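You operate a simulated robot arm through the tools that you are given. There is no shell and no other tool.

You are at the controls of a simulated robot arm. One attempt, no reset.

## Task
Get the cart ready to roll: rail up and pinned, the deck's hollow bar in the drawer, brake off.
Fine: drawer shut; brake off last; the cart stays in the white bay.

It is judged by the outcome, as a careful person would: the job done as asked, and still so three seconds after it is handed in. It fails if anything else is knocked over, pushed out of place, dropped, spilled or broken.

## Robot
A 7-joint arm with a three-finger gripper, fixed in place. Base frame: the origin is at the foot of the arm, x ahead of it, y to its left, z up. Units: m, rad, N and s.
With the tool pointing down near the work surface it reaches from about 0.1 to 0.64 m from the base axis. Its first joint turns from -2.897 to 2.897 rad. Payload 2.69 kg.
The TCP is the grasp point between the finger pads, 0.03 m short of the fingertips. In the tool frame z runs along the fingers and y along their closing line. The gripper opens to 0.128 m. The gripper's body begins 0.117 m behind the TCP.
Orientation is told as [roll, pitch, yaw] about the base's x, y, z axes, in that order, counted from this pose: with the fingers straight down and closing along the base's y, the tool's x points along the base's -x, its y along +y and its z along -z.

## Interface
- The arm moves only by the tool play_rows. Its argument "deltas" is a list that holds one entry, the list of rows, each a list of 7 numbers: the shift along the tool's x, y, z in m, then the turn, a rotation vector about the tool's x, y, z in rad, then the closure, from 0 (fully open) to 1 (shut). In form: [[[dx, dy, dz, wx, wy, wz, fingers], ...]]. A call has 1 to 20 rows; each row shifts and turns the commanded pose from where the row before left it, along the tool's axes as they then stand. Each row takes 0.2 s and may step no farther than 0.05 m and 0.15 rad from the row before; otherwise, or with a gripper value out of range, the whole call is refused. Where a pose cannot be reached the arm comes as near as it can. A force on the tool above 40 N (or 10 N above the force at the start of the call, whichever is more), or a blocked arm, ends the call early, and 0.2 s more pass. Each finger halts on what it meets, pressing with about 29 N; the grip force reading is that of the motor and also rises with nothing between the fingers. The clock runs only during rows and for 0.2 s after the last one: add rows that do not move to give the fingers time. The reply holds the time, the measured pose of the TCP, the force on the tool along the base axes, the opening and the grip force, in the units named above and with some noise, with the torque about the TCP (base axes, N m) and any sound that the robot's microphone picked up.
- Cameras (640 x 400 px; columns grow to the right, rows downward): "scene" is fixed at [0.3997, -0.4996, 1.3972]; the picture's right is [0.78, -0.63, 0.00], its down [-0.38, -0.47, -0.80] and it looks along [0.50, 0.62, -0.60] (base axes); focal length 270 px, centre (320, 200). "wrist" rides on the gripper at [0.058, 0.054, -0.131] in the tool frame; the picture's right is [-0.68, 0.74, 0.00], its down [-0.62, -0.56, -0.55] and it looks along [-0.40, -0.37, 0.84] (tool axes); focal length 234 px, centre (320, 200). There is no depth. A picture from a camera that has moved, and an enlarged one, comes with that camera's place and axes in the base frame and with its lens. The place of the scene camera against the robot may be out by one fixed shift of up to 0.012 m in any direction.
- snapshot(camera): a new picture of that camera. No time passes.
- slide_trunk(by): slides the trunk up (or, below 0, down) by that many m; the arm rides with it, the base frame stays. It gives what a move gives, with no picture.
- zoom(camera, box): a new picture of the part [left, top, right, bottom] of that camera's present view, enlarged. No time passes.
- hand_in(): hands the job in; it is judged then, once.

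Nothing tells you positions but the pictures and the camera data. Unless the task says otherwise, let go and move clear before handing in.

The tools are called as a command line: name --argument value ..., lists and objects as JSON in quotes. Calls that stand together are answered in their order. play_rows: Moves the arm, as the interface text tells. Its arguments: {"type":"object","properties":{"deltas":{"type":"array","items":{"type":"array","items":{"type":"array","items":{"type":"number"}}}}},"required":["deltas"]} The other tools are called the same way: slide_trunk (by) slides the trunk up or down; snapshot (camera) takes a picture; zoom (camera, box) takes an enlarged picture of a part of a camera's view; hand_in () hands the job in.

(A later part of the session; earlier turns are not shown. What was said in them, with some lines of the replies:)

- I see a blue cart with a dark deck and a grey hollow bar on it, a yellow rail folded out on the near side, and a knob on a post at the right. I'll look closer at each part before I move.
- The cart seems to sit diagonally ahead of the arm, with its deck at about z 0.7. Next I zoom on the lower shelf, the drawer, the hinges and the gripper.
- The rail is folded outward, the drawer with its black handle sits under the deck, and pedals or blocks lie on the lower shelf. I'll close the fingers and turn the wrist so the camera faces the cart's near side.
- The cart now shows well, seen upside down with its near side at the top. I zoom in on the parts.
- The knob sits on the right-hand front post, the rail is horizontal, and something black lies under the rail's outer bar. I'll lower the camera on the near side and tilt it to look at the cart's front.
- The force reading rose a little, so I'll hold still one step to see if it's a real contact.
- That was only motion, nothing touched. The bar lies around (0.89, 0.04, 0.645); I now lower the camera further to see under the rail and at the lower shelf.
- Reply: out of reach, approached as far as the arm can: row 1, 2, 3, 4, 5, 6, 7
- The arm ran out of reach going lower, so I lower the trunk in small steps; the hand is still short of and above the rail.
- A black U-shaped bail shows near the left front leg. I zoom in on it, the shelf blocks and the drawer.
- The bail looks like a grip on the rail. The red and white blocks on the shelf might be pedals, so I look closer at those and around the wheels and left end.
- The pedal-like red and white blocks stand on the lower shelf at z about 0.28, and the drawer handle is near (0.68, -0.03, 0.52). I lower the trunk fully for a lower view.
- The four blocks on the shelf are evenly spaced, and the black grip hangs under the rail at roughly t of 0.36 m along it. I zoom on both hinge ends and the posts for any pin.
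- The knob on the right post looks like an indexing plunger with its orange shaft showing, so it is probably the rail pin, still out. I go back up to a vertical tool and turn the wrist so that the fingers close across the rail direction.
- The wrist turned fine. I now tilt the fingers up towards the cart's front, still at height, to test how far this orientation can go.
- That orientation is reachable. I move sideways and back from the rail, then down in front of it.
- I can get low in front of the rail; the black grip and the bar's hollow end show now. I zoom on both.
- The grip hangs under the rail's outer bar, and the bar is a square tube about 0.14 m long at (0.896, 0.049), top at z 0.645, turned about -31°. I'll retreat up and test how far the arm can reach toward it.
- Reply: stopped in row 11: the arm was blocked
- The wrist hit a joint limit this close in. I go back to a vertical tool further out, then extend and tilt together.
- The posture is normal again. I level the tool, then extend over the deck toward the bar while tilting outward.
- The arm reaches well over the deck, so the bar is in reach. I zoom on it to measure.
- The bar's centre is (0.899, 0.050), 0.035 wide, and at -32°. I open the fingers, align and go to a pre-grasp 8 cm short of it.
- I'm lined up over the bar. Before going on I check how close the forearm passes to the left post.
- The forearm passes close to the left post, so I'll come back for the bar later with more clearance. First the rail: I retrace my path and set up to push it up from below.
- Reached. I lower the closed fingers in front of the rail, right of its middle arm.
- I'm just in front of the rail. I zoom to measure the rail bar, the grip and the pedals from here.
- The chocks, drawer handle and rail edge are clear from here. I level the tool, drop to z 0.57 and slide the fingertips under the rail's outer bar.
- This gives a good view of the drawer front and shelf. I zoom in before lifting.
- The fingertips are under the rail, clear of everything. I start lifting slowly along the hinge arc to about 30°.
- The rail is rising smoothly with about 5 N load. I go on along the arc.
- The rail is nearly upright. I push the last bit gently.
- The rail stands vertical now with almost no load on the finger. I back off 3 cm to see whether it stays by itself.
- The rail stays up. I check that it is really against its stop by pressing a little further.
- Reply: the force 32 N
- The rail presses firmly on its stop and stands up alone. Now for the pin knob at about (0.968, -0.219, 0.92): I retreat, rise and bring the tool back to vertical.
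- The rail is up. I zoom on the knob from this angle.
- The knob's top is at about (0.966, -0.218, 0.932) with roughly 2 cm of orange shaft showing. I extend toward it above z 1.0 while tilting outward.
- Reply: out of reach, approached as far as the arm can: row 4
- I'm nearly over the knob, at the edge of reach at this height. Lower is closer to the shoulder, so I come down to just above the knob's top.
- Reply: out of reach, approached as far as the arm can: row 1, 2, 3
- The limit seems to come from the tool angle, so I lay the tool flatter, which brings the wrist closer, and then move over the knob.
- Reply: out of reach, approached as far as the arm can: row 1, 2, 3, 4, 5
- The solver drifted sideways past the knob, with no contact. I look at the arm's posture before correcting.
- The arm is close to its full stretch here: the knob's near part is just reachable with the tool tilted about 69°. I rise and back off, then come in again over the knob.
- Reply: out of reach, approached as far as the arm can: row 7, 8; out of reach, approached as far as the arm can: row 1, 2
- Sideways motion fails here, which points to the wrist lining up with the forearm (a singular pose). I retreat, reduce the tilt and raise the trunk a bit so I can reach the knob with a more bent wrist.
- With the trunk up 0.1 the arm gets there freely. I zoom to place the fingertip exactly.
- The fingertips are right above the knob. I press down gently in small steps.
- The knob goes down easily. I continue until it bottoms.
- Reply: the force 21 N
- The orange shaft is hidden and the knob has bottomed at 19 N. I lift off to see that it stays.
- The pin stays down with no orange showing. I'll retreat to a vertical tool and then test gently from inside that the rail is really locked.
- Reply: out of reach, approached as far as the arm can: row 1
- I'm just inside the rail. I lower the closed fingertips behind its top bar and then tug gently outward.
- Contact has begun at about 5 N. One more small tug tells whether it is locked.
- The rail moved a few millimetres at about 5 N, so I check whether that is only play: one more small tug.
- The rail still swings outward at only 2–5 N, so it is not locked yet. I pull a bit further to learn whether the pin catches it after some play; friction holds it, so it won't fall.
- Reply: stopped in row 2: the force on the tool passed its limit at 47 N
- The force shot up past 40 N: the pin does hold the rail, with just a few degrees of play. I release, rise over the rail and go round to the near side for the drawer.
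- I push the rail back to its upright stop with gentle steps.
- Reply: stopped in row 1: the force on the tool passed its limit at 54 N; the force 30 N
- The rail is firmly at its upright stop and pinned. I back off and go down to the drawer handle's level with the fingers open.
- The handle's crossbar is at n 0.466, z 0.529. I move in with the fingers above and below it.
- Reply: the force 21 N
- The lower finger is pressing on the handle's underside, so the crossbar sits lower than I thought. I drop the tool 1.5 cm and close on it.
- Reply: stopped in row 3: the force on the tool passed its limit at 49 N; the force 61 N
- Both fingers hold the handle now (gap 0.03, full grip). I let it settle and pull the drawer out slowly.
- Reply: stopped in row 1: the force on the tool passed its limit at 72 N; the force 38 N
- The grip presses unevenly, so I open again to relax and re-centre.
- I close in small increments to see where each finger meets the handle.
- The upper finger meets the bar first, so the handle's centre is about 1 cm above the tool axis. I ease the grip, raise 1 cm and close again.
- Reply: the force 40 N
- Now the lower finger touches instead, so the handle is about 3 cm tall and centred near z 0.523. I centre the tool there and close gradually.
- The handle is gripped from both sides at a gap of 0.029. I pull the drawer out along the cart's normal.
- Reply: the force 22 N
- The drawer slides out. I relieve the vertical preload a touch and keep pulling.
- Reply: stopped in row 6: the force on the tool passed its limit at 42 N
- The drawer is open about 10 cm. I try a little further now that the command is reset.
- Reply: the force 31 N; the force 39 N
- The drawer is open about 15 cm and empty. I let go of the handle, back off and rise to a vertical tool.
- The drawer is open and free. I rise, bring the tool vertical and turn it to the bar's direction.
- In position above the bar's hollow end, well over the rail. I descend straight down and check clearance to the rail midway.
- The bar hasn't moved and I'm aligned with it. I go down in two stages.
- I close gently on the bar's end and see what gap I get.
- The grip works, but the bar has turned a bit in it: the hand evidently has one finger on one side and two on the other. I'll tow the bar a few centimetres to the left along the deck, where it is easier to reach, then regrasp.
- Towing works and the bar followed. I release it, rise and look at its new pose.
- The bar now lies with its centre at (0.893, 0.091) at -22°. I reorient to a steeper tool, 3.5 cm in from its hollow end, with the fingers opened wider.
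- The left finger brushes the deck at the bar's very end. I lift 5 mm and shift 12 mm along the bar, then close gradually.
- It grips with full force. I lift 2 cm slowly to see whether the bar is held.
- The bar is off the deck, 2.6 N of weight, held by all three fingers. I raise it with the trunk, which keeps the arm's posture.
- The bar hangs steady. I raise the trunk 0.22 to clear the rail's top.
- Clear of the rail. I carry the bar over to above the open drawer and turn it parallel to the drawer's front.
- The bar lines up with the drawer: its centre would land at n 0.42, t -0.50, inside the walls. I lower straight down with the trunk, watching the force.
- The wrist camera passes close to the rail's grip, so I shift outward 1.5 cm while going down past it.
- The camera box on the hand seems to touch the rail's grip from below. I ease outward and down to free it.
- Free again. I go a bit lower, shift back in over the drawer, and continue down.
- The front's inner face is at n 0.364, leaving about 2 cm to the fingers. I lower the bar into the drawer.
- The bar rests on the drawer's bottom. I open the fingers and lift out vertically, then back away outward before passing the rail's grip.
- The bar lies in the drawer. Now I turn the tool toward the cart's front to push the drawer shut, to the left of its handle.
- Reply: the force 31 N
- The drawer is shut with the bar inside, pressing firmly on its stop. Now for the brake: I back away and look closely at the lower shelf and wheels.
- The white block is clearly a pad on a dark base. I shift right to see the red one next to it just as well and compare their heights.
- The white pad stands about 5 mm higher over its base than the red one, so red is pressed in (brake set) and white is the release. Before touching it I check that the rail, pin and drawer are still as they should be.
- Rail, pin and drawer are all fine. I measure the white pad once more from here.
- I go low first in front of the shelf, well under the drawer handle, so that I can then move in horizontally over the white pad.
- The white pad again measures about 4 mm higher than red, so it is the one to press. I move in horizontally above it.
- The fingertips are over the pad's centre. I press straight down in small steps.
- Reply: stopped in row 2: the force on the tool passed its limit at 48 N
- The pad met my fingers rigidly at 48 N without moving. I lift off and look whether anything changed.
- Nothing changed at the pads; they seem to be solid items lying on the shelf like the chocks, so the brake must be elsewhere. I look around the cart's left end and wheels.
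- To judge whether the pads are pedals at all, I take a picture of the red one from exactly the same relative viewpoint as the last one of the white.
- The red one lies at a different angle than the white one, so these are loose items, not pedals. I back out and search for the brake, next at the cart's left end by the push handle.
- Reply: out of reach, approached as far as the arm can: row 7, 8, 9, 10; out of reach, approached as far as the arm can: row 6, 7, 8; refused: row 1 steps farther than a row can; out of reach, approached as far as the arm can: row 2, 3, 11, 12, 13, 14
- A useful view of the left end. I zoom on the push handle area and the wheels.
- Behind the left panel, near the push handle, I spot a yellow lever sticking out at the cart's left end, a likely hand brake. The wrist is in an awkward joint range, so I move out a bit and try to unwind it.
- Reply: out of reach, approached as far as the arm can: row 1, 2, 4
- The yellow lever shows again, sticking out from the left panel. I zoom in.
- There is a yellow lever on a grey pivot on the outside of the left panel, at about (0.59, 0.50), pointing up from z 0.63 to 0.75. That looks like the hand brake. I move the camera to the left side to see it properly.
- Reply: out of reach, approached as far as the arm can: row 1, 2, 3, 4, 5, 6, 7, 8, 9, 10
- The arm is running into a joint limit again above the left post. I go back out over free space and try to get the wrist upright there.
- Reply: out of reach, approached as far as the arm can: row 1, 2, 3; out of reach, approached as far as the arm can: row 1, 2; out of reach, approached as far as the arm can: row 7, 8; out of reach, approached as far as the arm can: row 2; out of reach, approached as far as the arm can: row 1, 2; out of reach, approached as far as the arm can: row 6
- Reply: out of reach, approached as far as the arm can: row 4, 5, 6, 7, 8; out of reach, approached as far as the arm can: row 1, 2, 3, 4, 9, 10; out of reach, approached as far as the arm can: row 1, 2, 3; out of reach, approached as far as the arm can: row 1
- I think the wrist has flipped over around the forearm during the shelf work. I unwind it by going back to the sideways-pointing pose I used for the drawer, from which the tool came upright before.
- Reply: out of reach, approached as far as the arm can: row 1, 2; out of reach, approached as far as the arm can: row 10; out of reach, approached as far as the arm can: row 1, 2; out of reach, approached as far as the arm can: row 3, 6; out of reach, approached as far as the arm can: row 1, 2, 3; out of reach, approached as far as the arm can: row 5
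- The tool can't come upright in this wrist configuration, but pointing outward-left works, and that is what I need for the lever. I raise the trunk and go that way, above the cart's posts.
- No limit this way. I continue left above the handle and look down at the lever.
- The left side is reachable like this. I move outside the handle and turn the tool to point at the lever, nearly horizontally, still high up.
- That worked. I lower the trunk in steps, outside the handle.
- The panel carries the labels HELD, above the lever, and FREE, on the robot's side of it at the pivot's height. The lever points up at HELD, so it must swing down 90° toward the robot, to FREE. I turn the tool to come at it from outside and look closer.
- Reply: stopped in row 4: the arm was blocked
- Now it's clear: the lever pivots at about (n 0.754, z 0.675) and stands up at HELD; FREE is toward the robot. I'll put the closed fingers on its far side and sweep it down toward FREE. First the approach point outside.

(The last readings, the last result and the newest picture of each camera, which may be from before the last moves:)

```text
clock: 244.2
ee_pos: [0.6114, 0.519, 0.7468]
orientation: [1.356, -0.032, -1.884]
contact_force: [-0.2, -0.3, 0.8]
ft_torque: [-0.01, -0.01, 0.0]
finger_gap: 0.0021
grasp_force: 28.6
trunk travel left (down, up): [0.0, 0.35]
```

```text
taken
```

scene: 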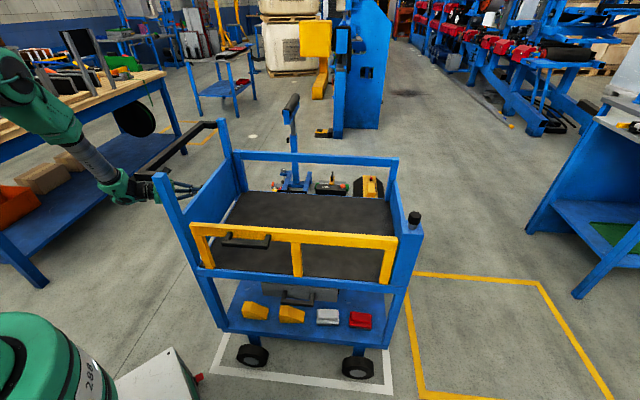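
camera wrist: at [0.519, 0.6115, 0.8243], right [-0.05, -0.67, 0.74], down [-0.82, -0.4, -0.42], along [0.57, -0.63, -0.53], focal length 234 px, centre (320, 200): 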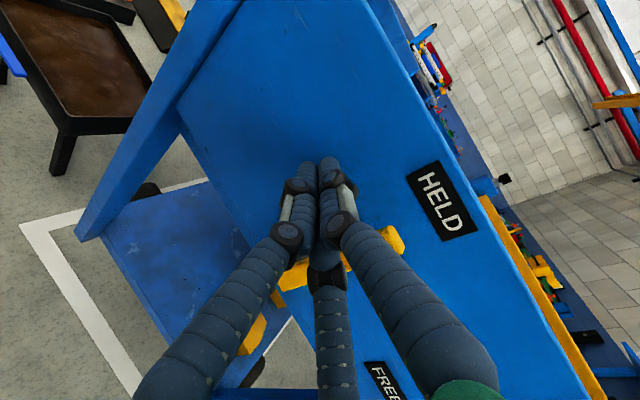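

Fingers are behind the lever, nothing touched yet, and everything else is done. I start sweeping it toward FREE.

play_rows --deltas '[[[-0.0073, -0.001, -0.0036, 0, 0, 0, 1], [-0.0073, -0.001, -0.0037, 0, 0, 0, 1], [-0.0085, 0.0014, -0.0048, 0, 0, 0, 1], [-0.0086, 0.0015, -0.0048, 0, 0, 0, 1]]]'

snapshot --camera "wrist"

```text
clock: 245.2
ee_pos: [0.5861, 0.4924, 0.7511]
orientation: [1.357, -0.032, -1.883]
contact_force: [-0.2, 0.4, 0.6]
ft_torque: [-0.01, 0.0, -0.05]
finger_gap: 0.0022
grasp_force: 28.9
trunk travel left (down, up): [0.0, 0.35]
```

```text
taken
camera wrist: at [0.4946, 0.5865, 0.829], right [-0.05, -0.67, 0.74], down [-0.82, -0.4, -0.42], along [0.57, -0.63, -0.53], focal length 234 px, centre (320, 200)
```

wrist: 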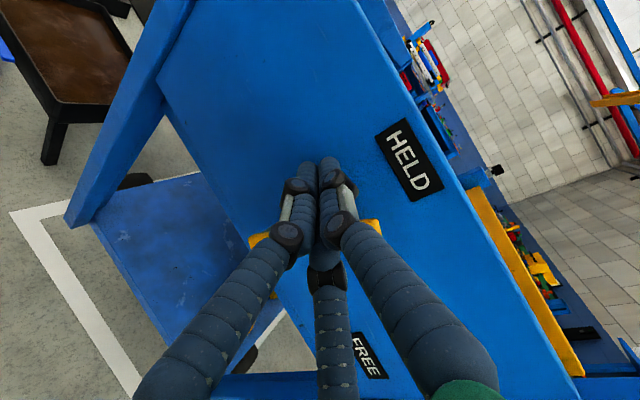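

play_rows --deltas '[[[-0.0088, -0.0011, -0.0044, 0, 0, 0, 1], [-0.0089, -0.0012, -0.0045, 0, 0, 0, 1], [-0.0085, -0.0036, -0.0037, 0, 0, 0, 1], [-0.0085, -0.0036, -0.0038, 0, 0, 0, 1]]]'

snapshot --camera "wrist"

zoom --camera "wrist" --box '[200, 130, 440, 300]'

```text
clock: 246.2
ee_pos: [0.5582, 0.4653, 0.7442]
orientation: [1.357, -0.031, -1.883]
contact_force: [0.5, 0.3, 0.4]
ft_torque: [0.0, -0.03, -0.01]
finger_gap: 0.0021
grasp_force: 29.4
trunk travel left (down, up): [0.0, 0.35]
```

```text
taken
camera wrist: at [0.4667, 0.5587, 0.824], right [-0.05, -0.67, 0.74], down [-0.82, -0.4, -0.42], along [0.57, -0.63, -0.53], focal length 234 px, centre (320, 200)
```

wrist: 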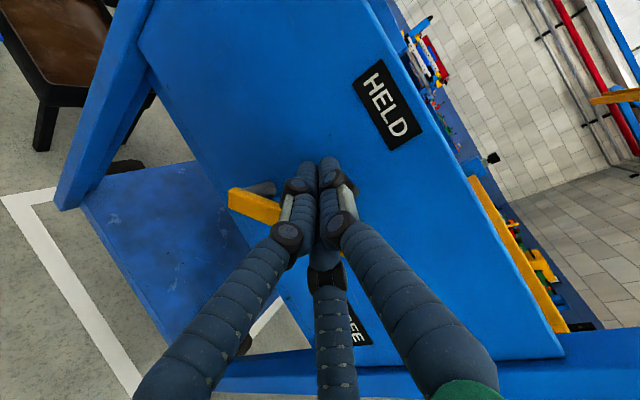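

```text
2.35 times, centred on (320, 215) of wrist
camera zoom: at [0.4667, 0.5587, 0.824], right [-0.05, -0.67, 0.74], down [-0.82, -0.4, -0.42], along [0.57, -0.63, -0.53], focal length 551 px, centre (320, 165)
```

zoom: 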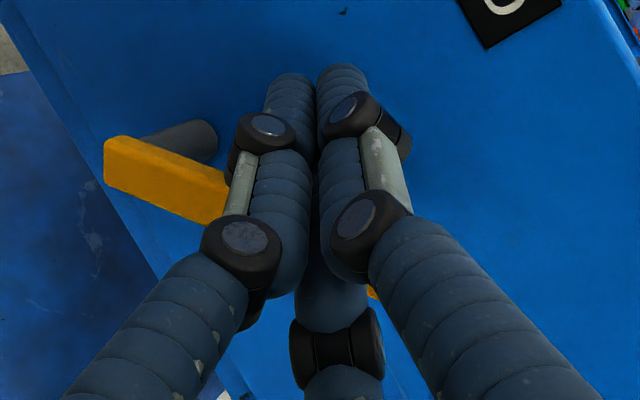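

The lever is swinging down easily. I continue to the FREE position.

play_rows --deltas '[[[-0.0075, -0.0058, -0.0028, 0, 0, 0, 1], [-0.0076, -0.0058, -0.0028, 0, 0, 0, 1], [-0.0061, -0.0076, -0.0016, 0, 0, 0, 1], [-0.0061, -0.0077, -0.0017, 0, 0, 0, 1], [-0.0042, -0.009, -0.0004, 0, 0, 0, 1], [-0.0043, -0.009, -0.0005, 0, 0, 0, 1]]]'

snapshot --camera "wrist"

zoom --camera "wrist" --box '[200, 100, 440, 280]'

```text
clock: 247.6
ee_pos: [0.5283, 0.4357, 0.7045]
orientation: [1.356, -0.032, -1.883]
contact_force: [-0.5, -0.9, 0.3]
ft_torque: [-0.03, 0.04, 0.02]
finger_gap: 0.0023
grasp_force: 29.3
trunk travel left (down, up): [0.0, 0.35]
```

```text
taken
camera wrist: at [0.4367, 0.5298, 0.7837], right [-0.05, -0.67, 0.74], down [-0.82, -0.4, -0.42], along [0.57, -0.63, -0.53], focal length 234 px, centre (320, 200)
```

wrist: 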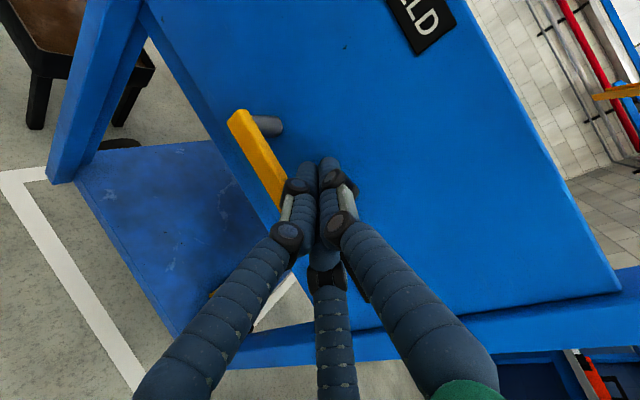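

```text
2.22 times, centred on (320, 190) of wrist
camera zoom: at [0.4367, 0.5298, 0.7837], right [-0.05, -0.67, 0.74], down [-0.82, -0.4, -0.42], along [0.57, -0.63, -0.53], focal length 520 px, centre (320, 222)
```

zoom: 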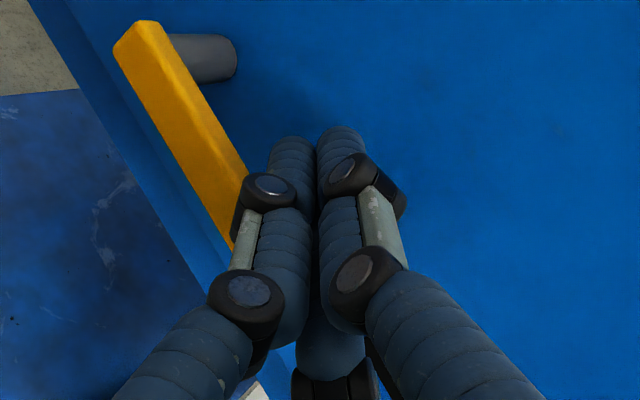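

The lever now lies horizontally toward FREE. I press it down slightly to make sure it is at its stop.

play_rows --deltas '[[[0.0001, -0.0039, 0.0009, 0, 0, 0, 1], [0.0001, -0.0039, 0.0009, 0, 0, 0, 1], [0, 0, 0, 0, 0, 0, 1]]]'

zoom --camera "wrist" --box '[200, 100, 440, 280]'

```text
clock: 248.4
ee_pos: [0.5292, 0.4364, 0.7002]
orientation: [1.359, -0.027, -1.883]
contact_force: [-5.1, -5.6, 32.1]
ft_torque: [0.01, -0.41, -0.16]
finger_gap: 0.0019
grasp_force: 29.1
trunk travel left (down, up): [0.0, 0.35]
```

```text
2.22 times, centred on (320, 190) of wrist
camera zoom: at [0.4369, 0.5298, 0.7781], right [-0.05, -0.67, 0.74], down [-0.82, -0.4, -0.42], along [0.57, -0.63, -0.53], focal length 520 px, centre (320, 222)
```

zoom: 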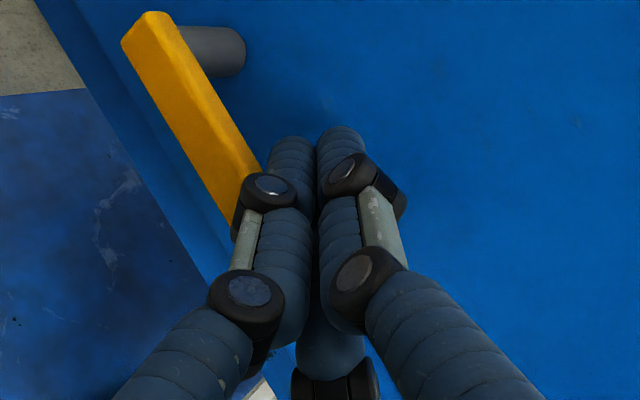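

The lever is against its FREE stop. I ease off upward, withdraw straight outward, and stay clear of the cart.

play_rows --deltas '[[[-0.0003, 0.0078, -0.0017, 0, 0, 0, 1], [-0.0003, 0.0098, -0.0021, 0, 0, 0, 1], [0, 0, -0.03, 0, 0, 0, 1], [0, 0, -0.035, 0, 0, 0, 1], [0, 0, -0.035, 0, 0, 0, 1], [0, 0, -0.035, 0, 0, 0, 1], [0, 0, -0.035, 0, 0, 0, 1], [0, 0, 0, 0, 0, 0, 1]]]'

snapshot --camera "wrist"

snapshot --camera "scene"

```text
clock: 250.2
ee_pos: [0.3719, 0.4886, 0.7517]
orientation: [1.356, -0.031, -1.883]
contact_force: [-0.4, -1.3, 0.2]
ft_torque: [-0.01, 0.0, 0.04]
finger_gap: 0.0023
grasp_force: 28.9
trunk travel left (down, up): [0.0, 0.35]
```

```text
taken
camera wrist: at [0.2788, 0.5818, 0.8303], right [-0.05, -0.67, 0.74], down [-0.82, -0.4, -0.42], along [0.57, -0.63, -0.53], focal length 234 px, centre (320, 200)
```

wrist: 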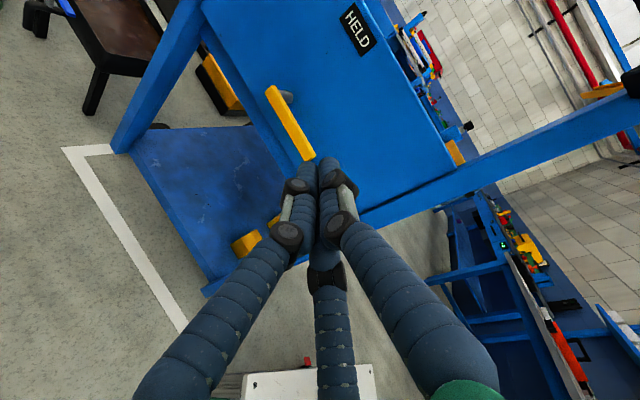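

```text
taken
```

scene: 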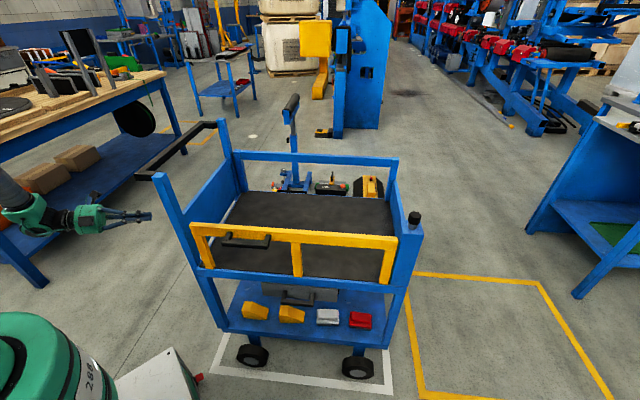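

The lever points at FREE and the cart hasn't moved. I move the hand further clear and check everything once more.

play_rows --deltas '[[[0.0153, -0.0059, -0.029, 0, 0, 0, 1], [0.0153, -0.0059, -0.029, 0, 0, 0, 1], [0.0153, -0.0059, -0.029, 0, 0, 0, 1], [0, 0, 0, 0, 0, 0, 1], [0, 0, 0, 0, 0, 0, 1]]]'

zoom --camera "wrist" --box '[180, 0, 400, 180]'

zoom --camera "scene" --box '[140, 130, 440, 330]'

zoom --camera "scene" --box '[190, 270, 430, 400]'

```text
clock: 251.6
ee_pos: [0.3667, 0.5313, 0.7689]
orientation: [1.349, -0.003, -2.001]
contact_force: [-0.6, -0.4, -0.3]
ft_torque: [0.0, 0.01, 0.0]
finger_gap: 0.0022
grasp_force: 29.1
trunk travel left (down, up): [0.0, 0.35]
stopped in row 5: the arm was blocked; the commanded pose is now the measured one
```

```text
2.22 times, centred on (290, 90) of wrist
camera zoom: at [0.2865, 0.6325, 0.8506], right [-0.13, -0.68, 0.72], down [-0.86, -0.28, -0.43], along [0.5, -0.67, -0.55], focal length 520 px, centre (387, 444)
```

zoom: 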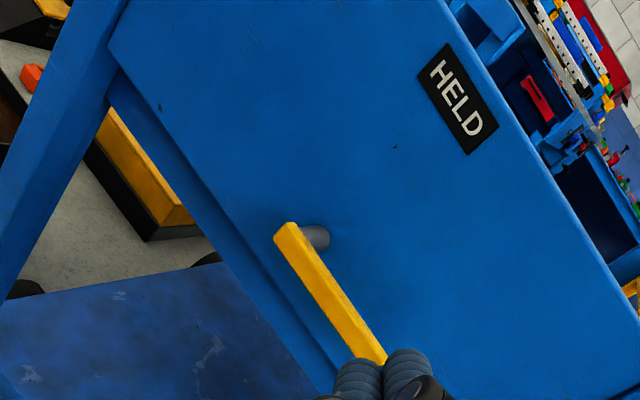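

```text
2.00 times, centred on (290, 230) of scene
camera zoom: at [0.3997, -0.4996, 1.3972], right [0.78, -0.63, 0.0], down [-0.38, -0.47, -0.8], along [0.5, 0.62, -0.6], focal length 540 px, centre (380, 140)
```

zoom: 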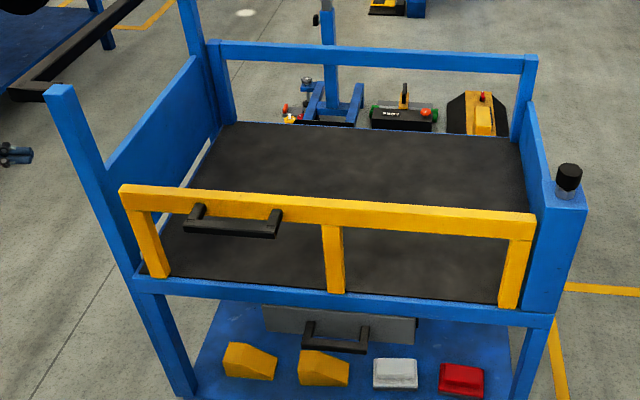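

```text
2.67 times, centred on (310, 335) of scene
camera zoom: at [0.3997, -0.4996, 1.3972], right [0.78, -0.63, 0.0], down [-0.38, -0.47, -0.8], along [0.5, 0.62, -0.6], focal length 720 px, centre (347, -160)
```

zoom: 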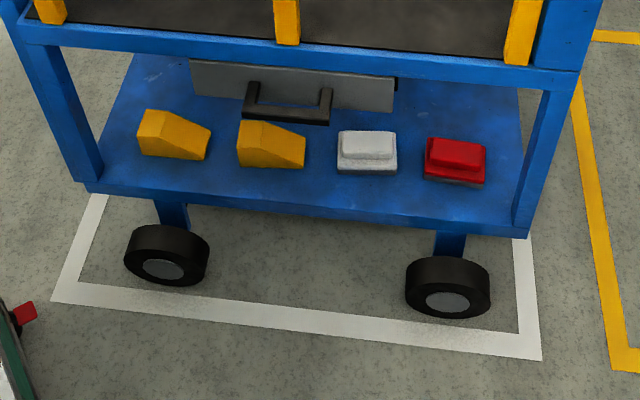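

The rail is up and pinned, the bar is in the shut drawer, the brake lever points to FREE and the cart stands still in the white bay. The arm is clear, so I hand the job in.

hand_in

```text
The job is handed in.
```

I've handed the job in. The rail is up and pinned, the hollow bar is in the drawer with the drawer shut, and the brake is off. I don't have the judgement back.

- **Rail:** it stands against its upright stop with the pin pushed in. When I pulled it outward, the pin stopped it after about 4° of play.
- **Drawer:** I pushed it shut until it pressed firmly on its stop, with the bar lying inside.
- **Brake:** it is the yellow lever on the outside of the left panel. I moved it from HELD to FREE last, until it met its stop.
- **Cart:** it didn't move in the pictures after the brake came off, and it is still inside the white bay.

**Possible faults:**
- **White block:** I first took the white block on the lower shelf for a brake pedal and pressed on it. It is a loose item, and it may have shifted 1–2 mm.
- **Rail grip:** the camera box on the hand briefly touched the rail's grip while I lowered the bar. Nothing appeared to move.

At the end the gripper was empty and about 10–15 cm from the cart.
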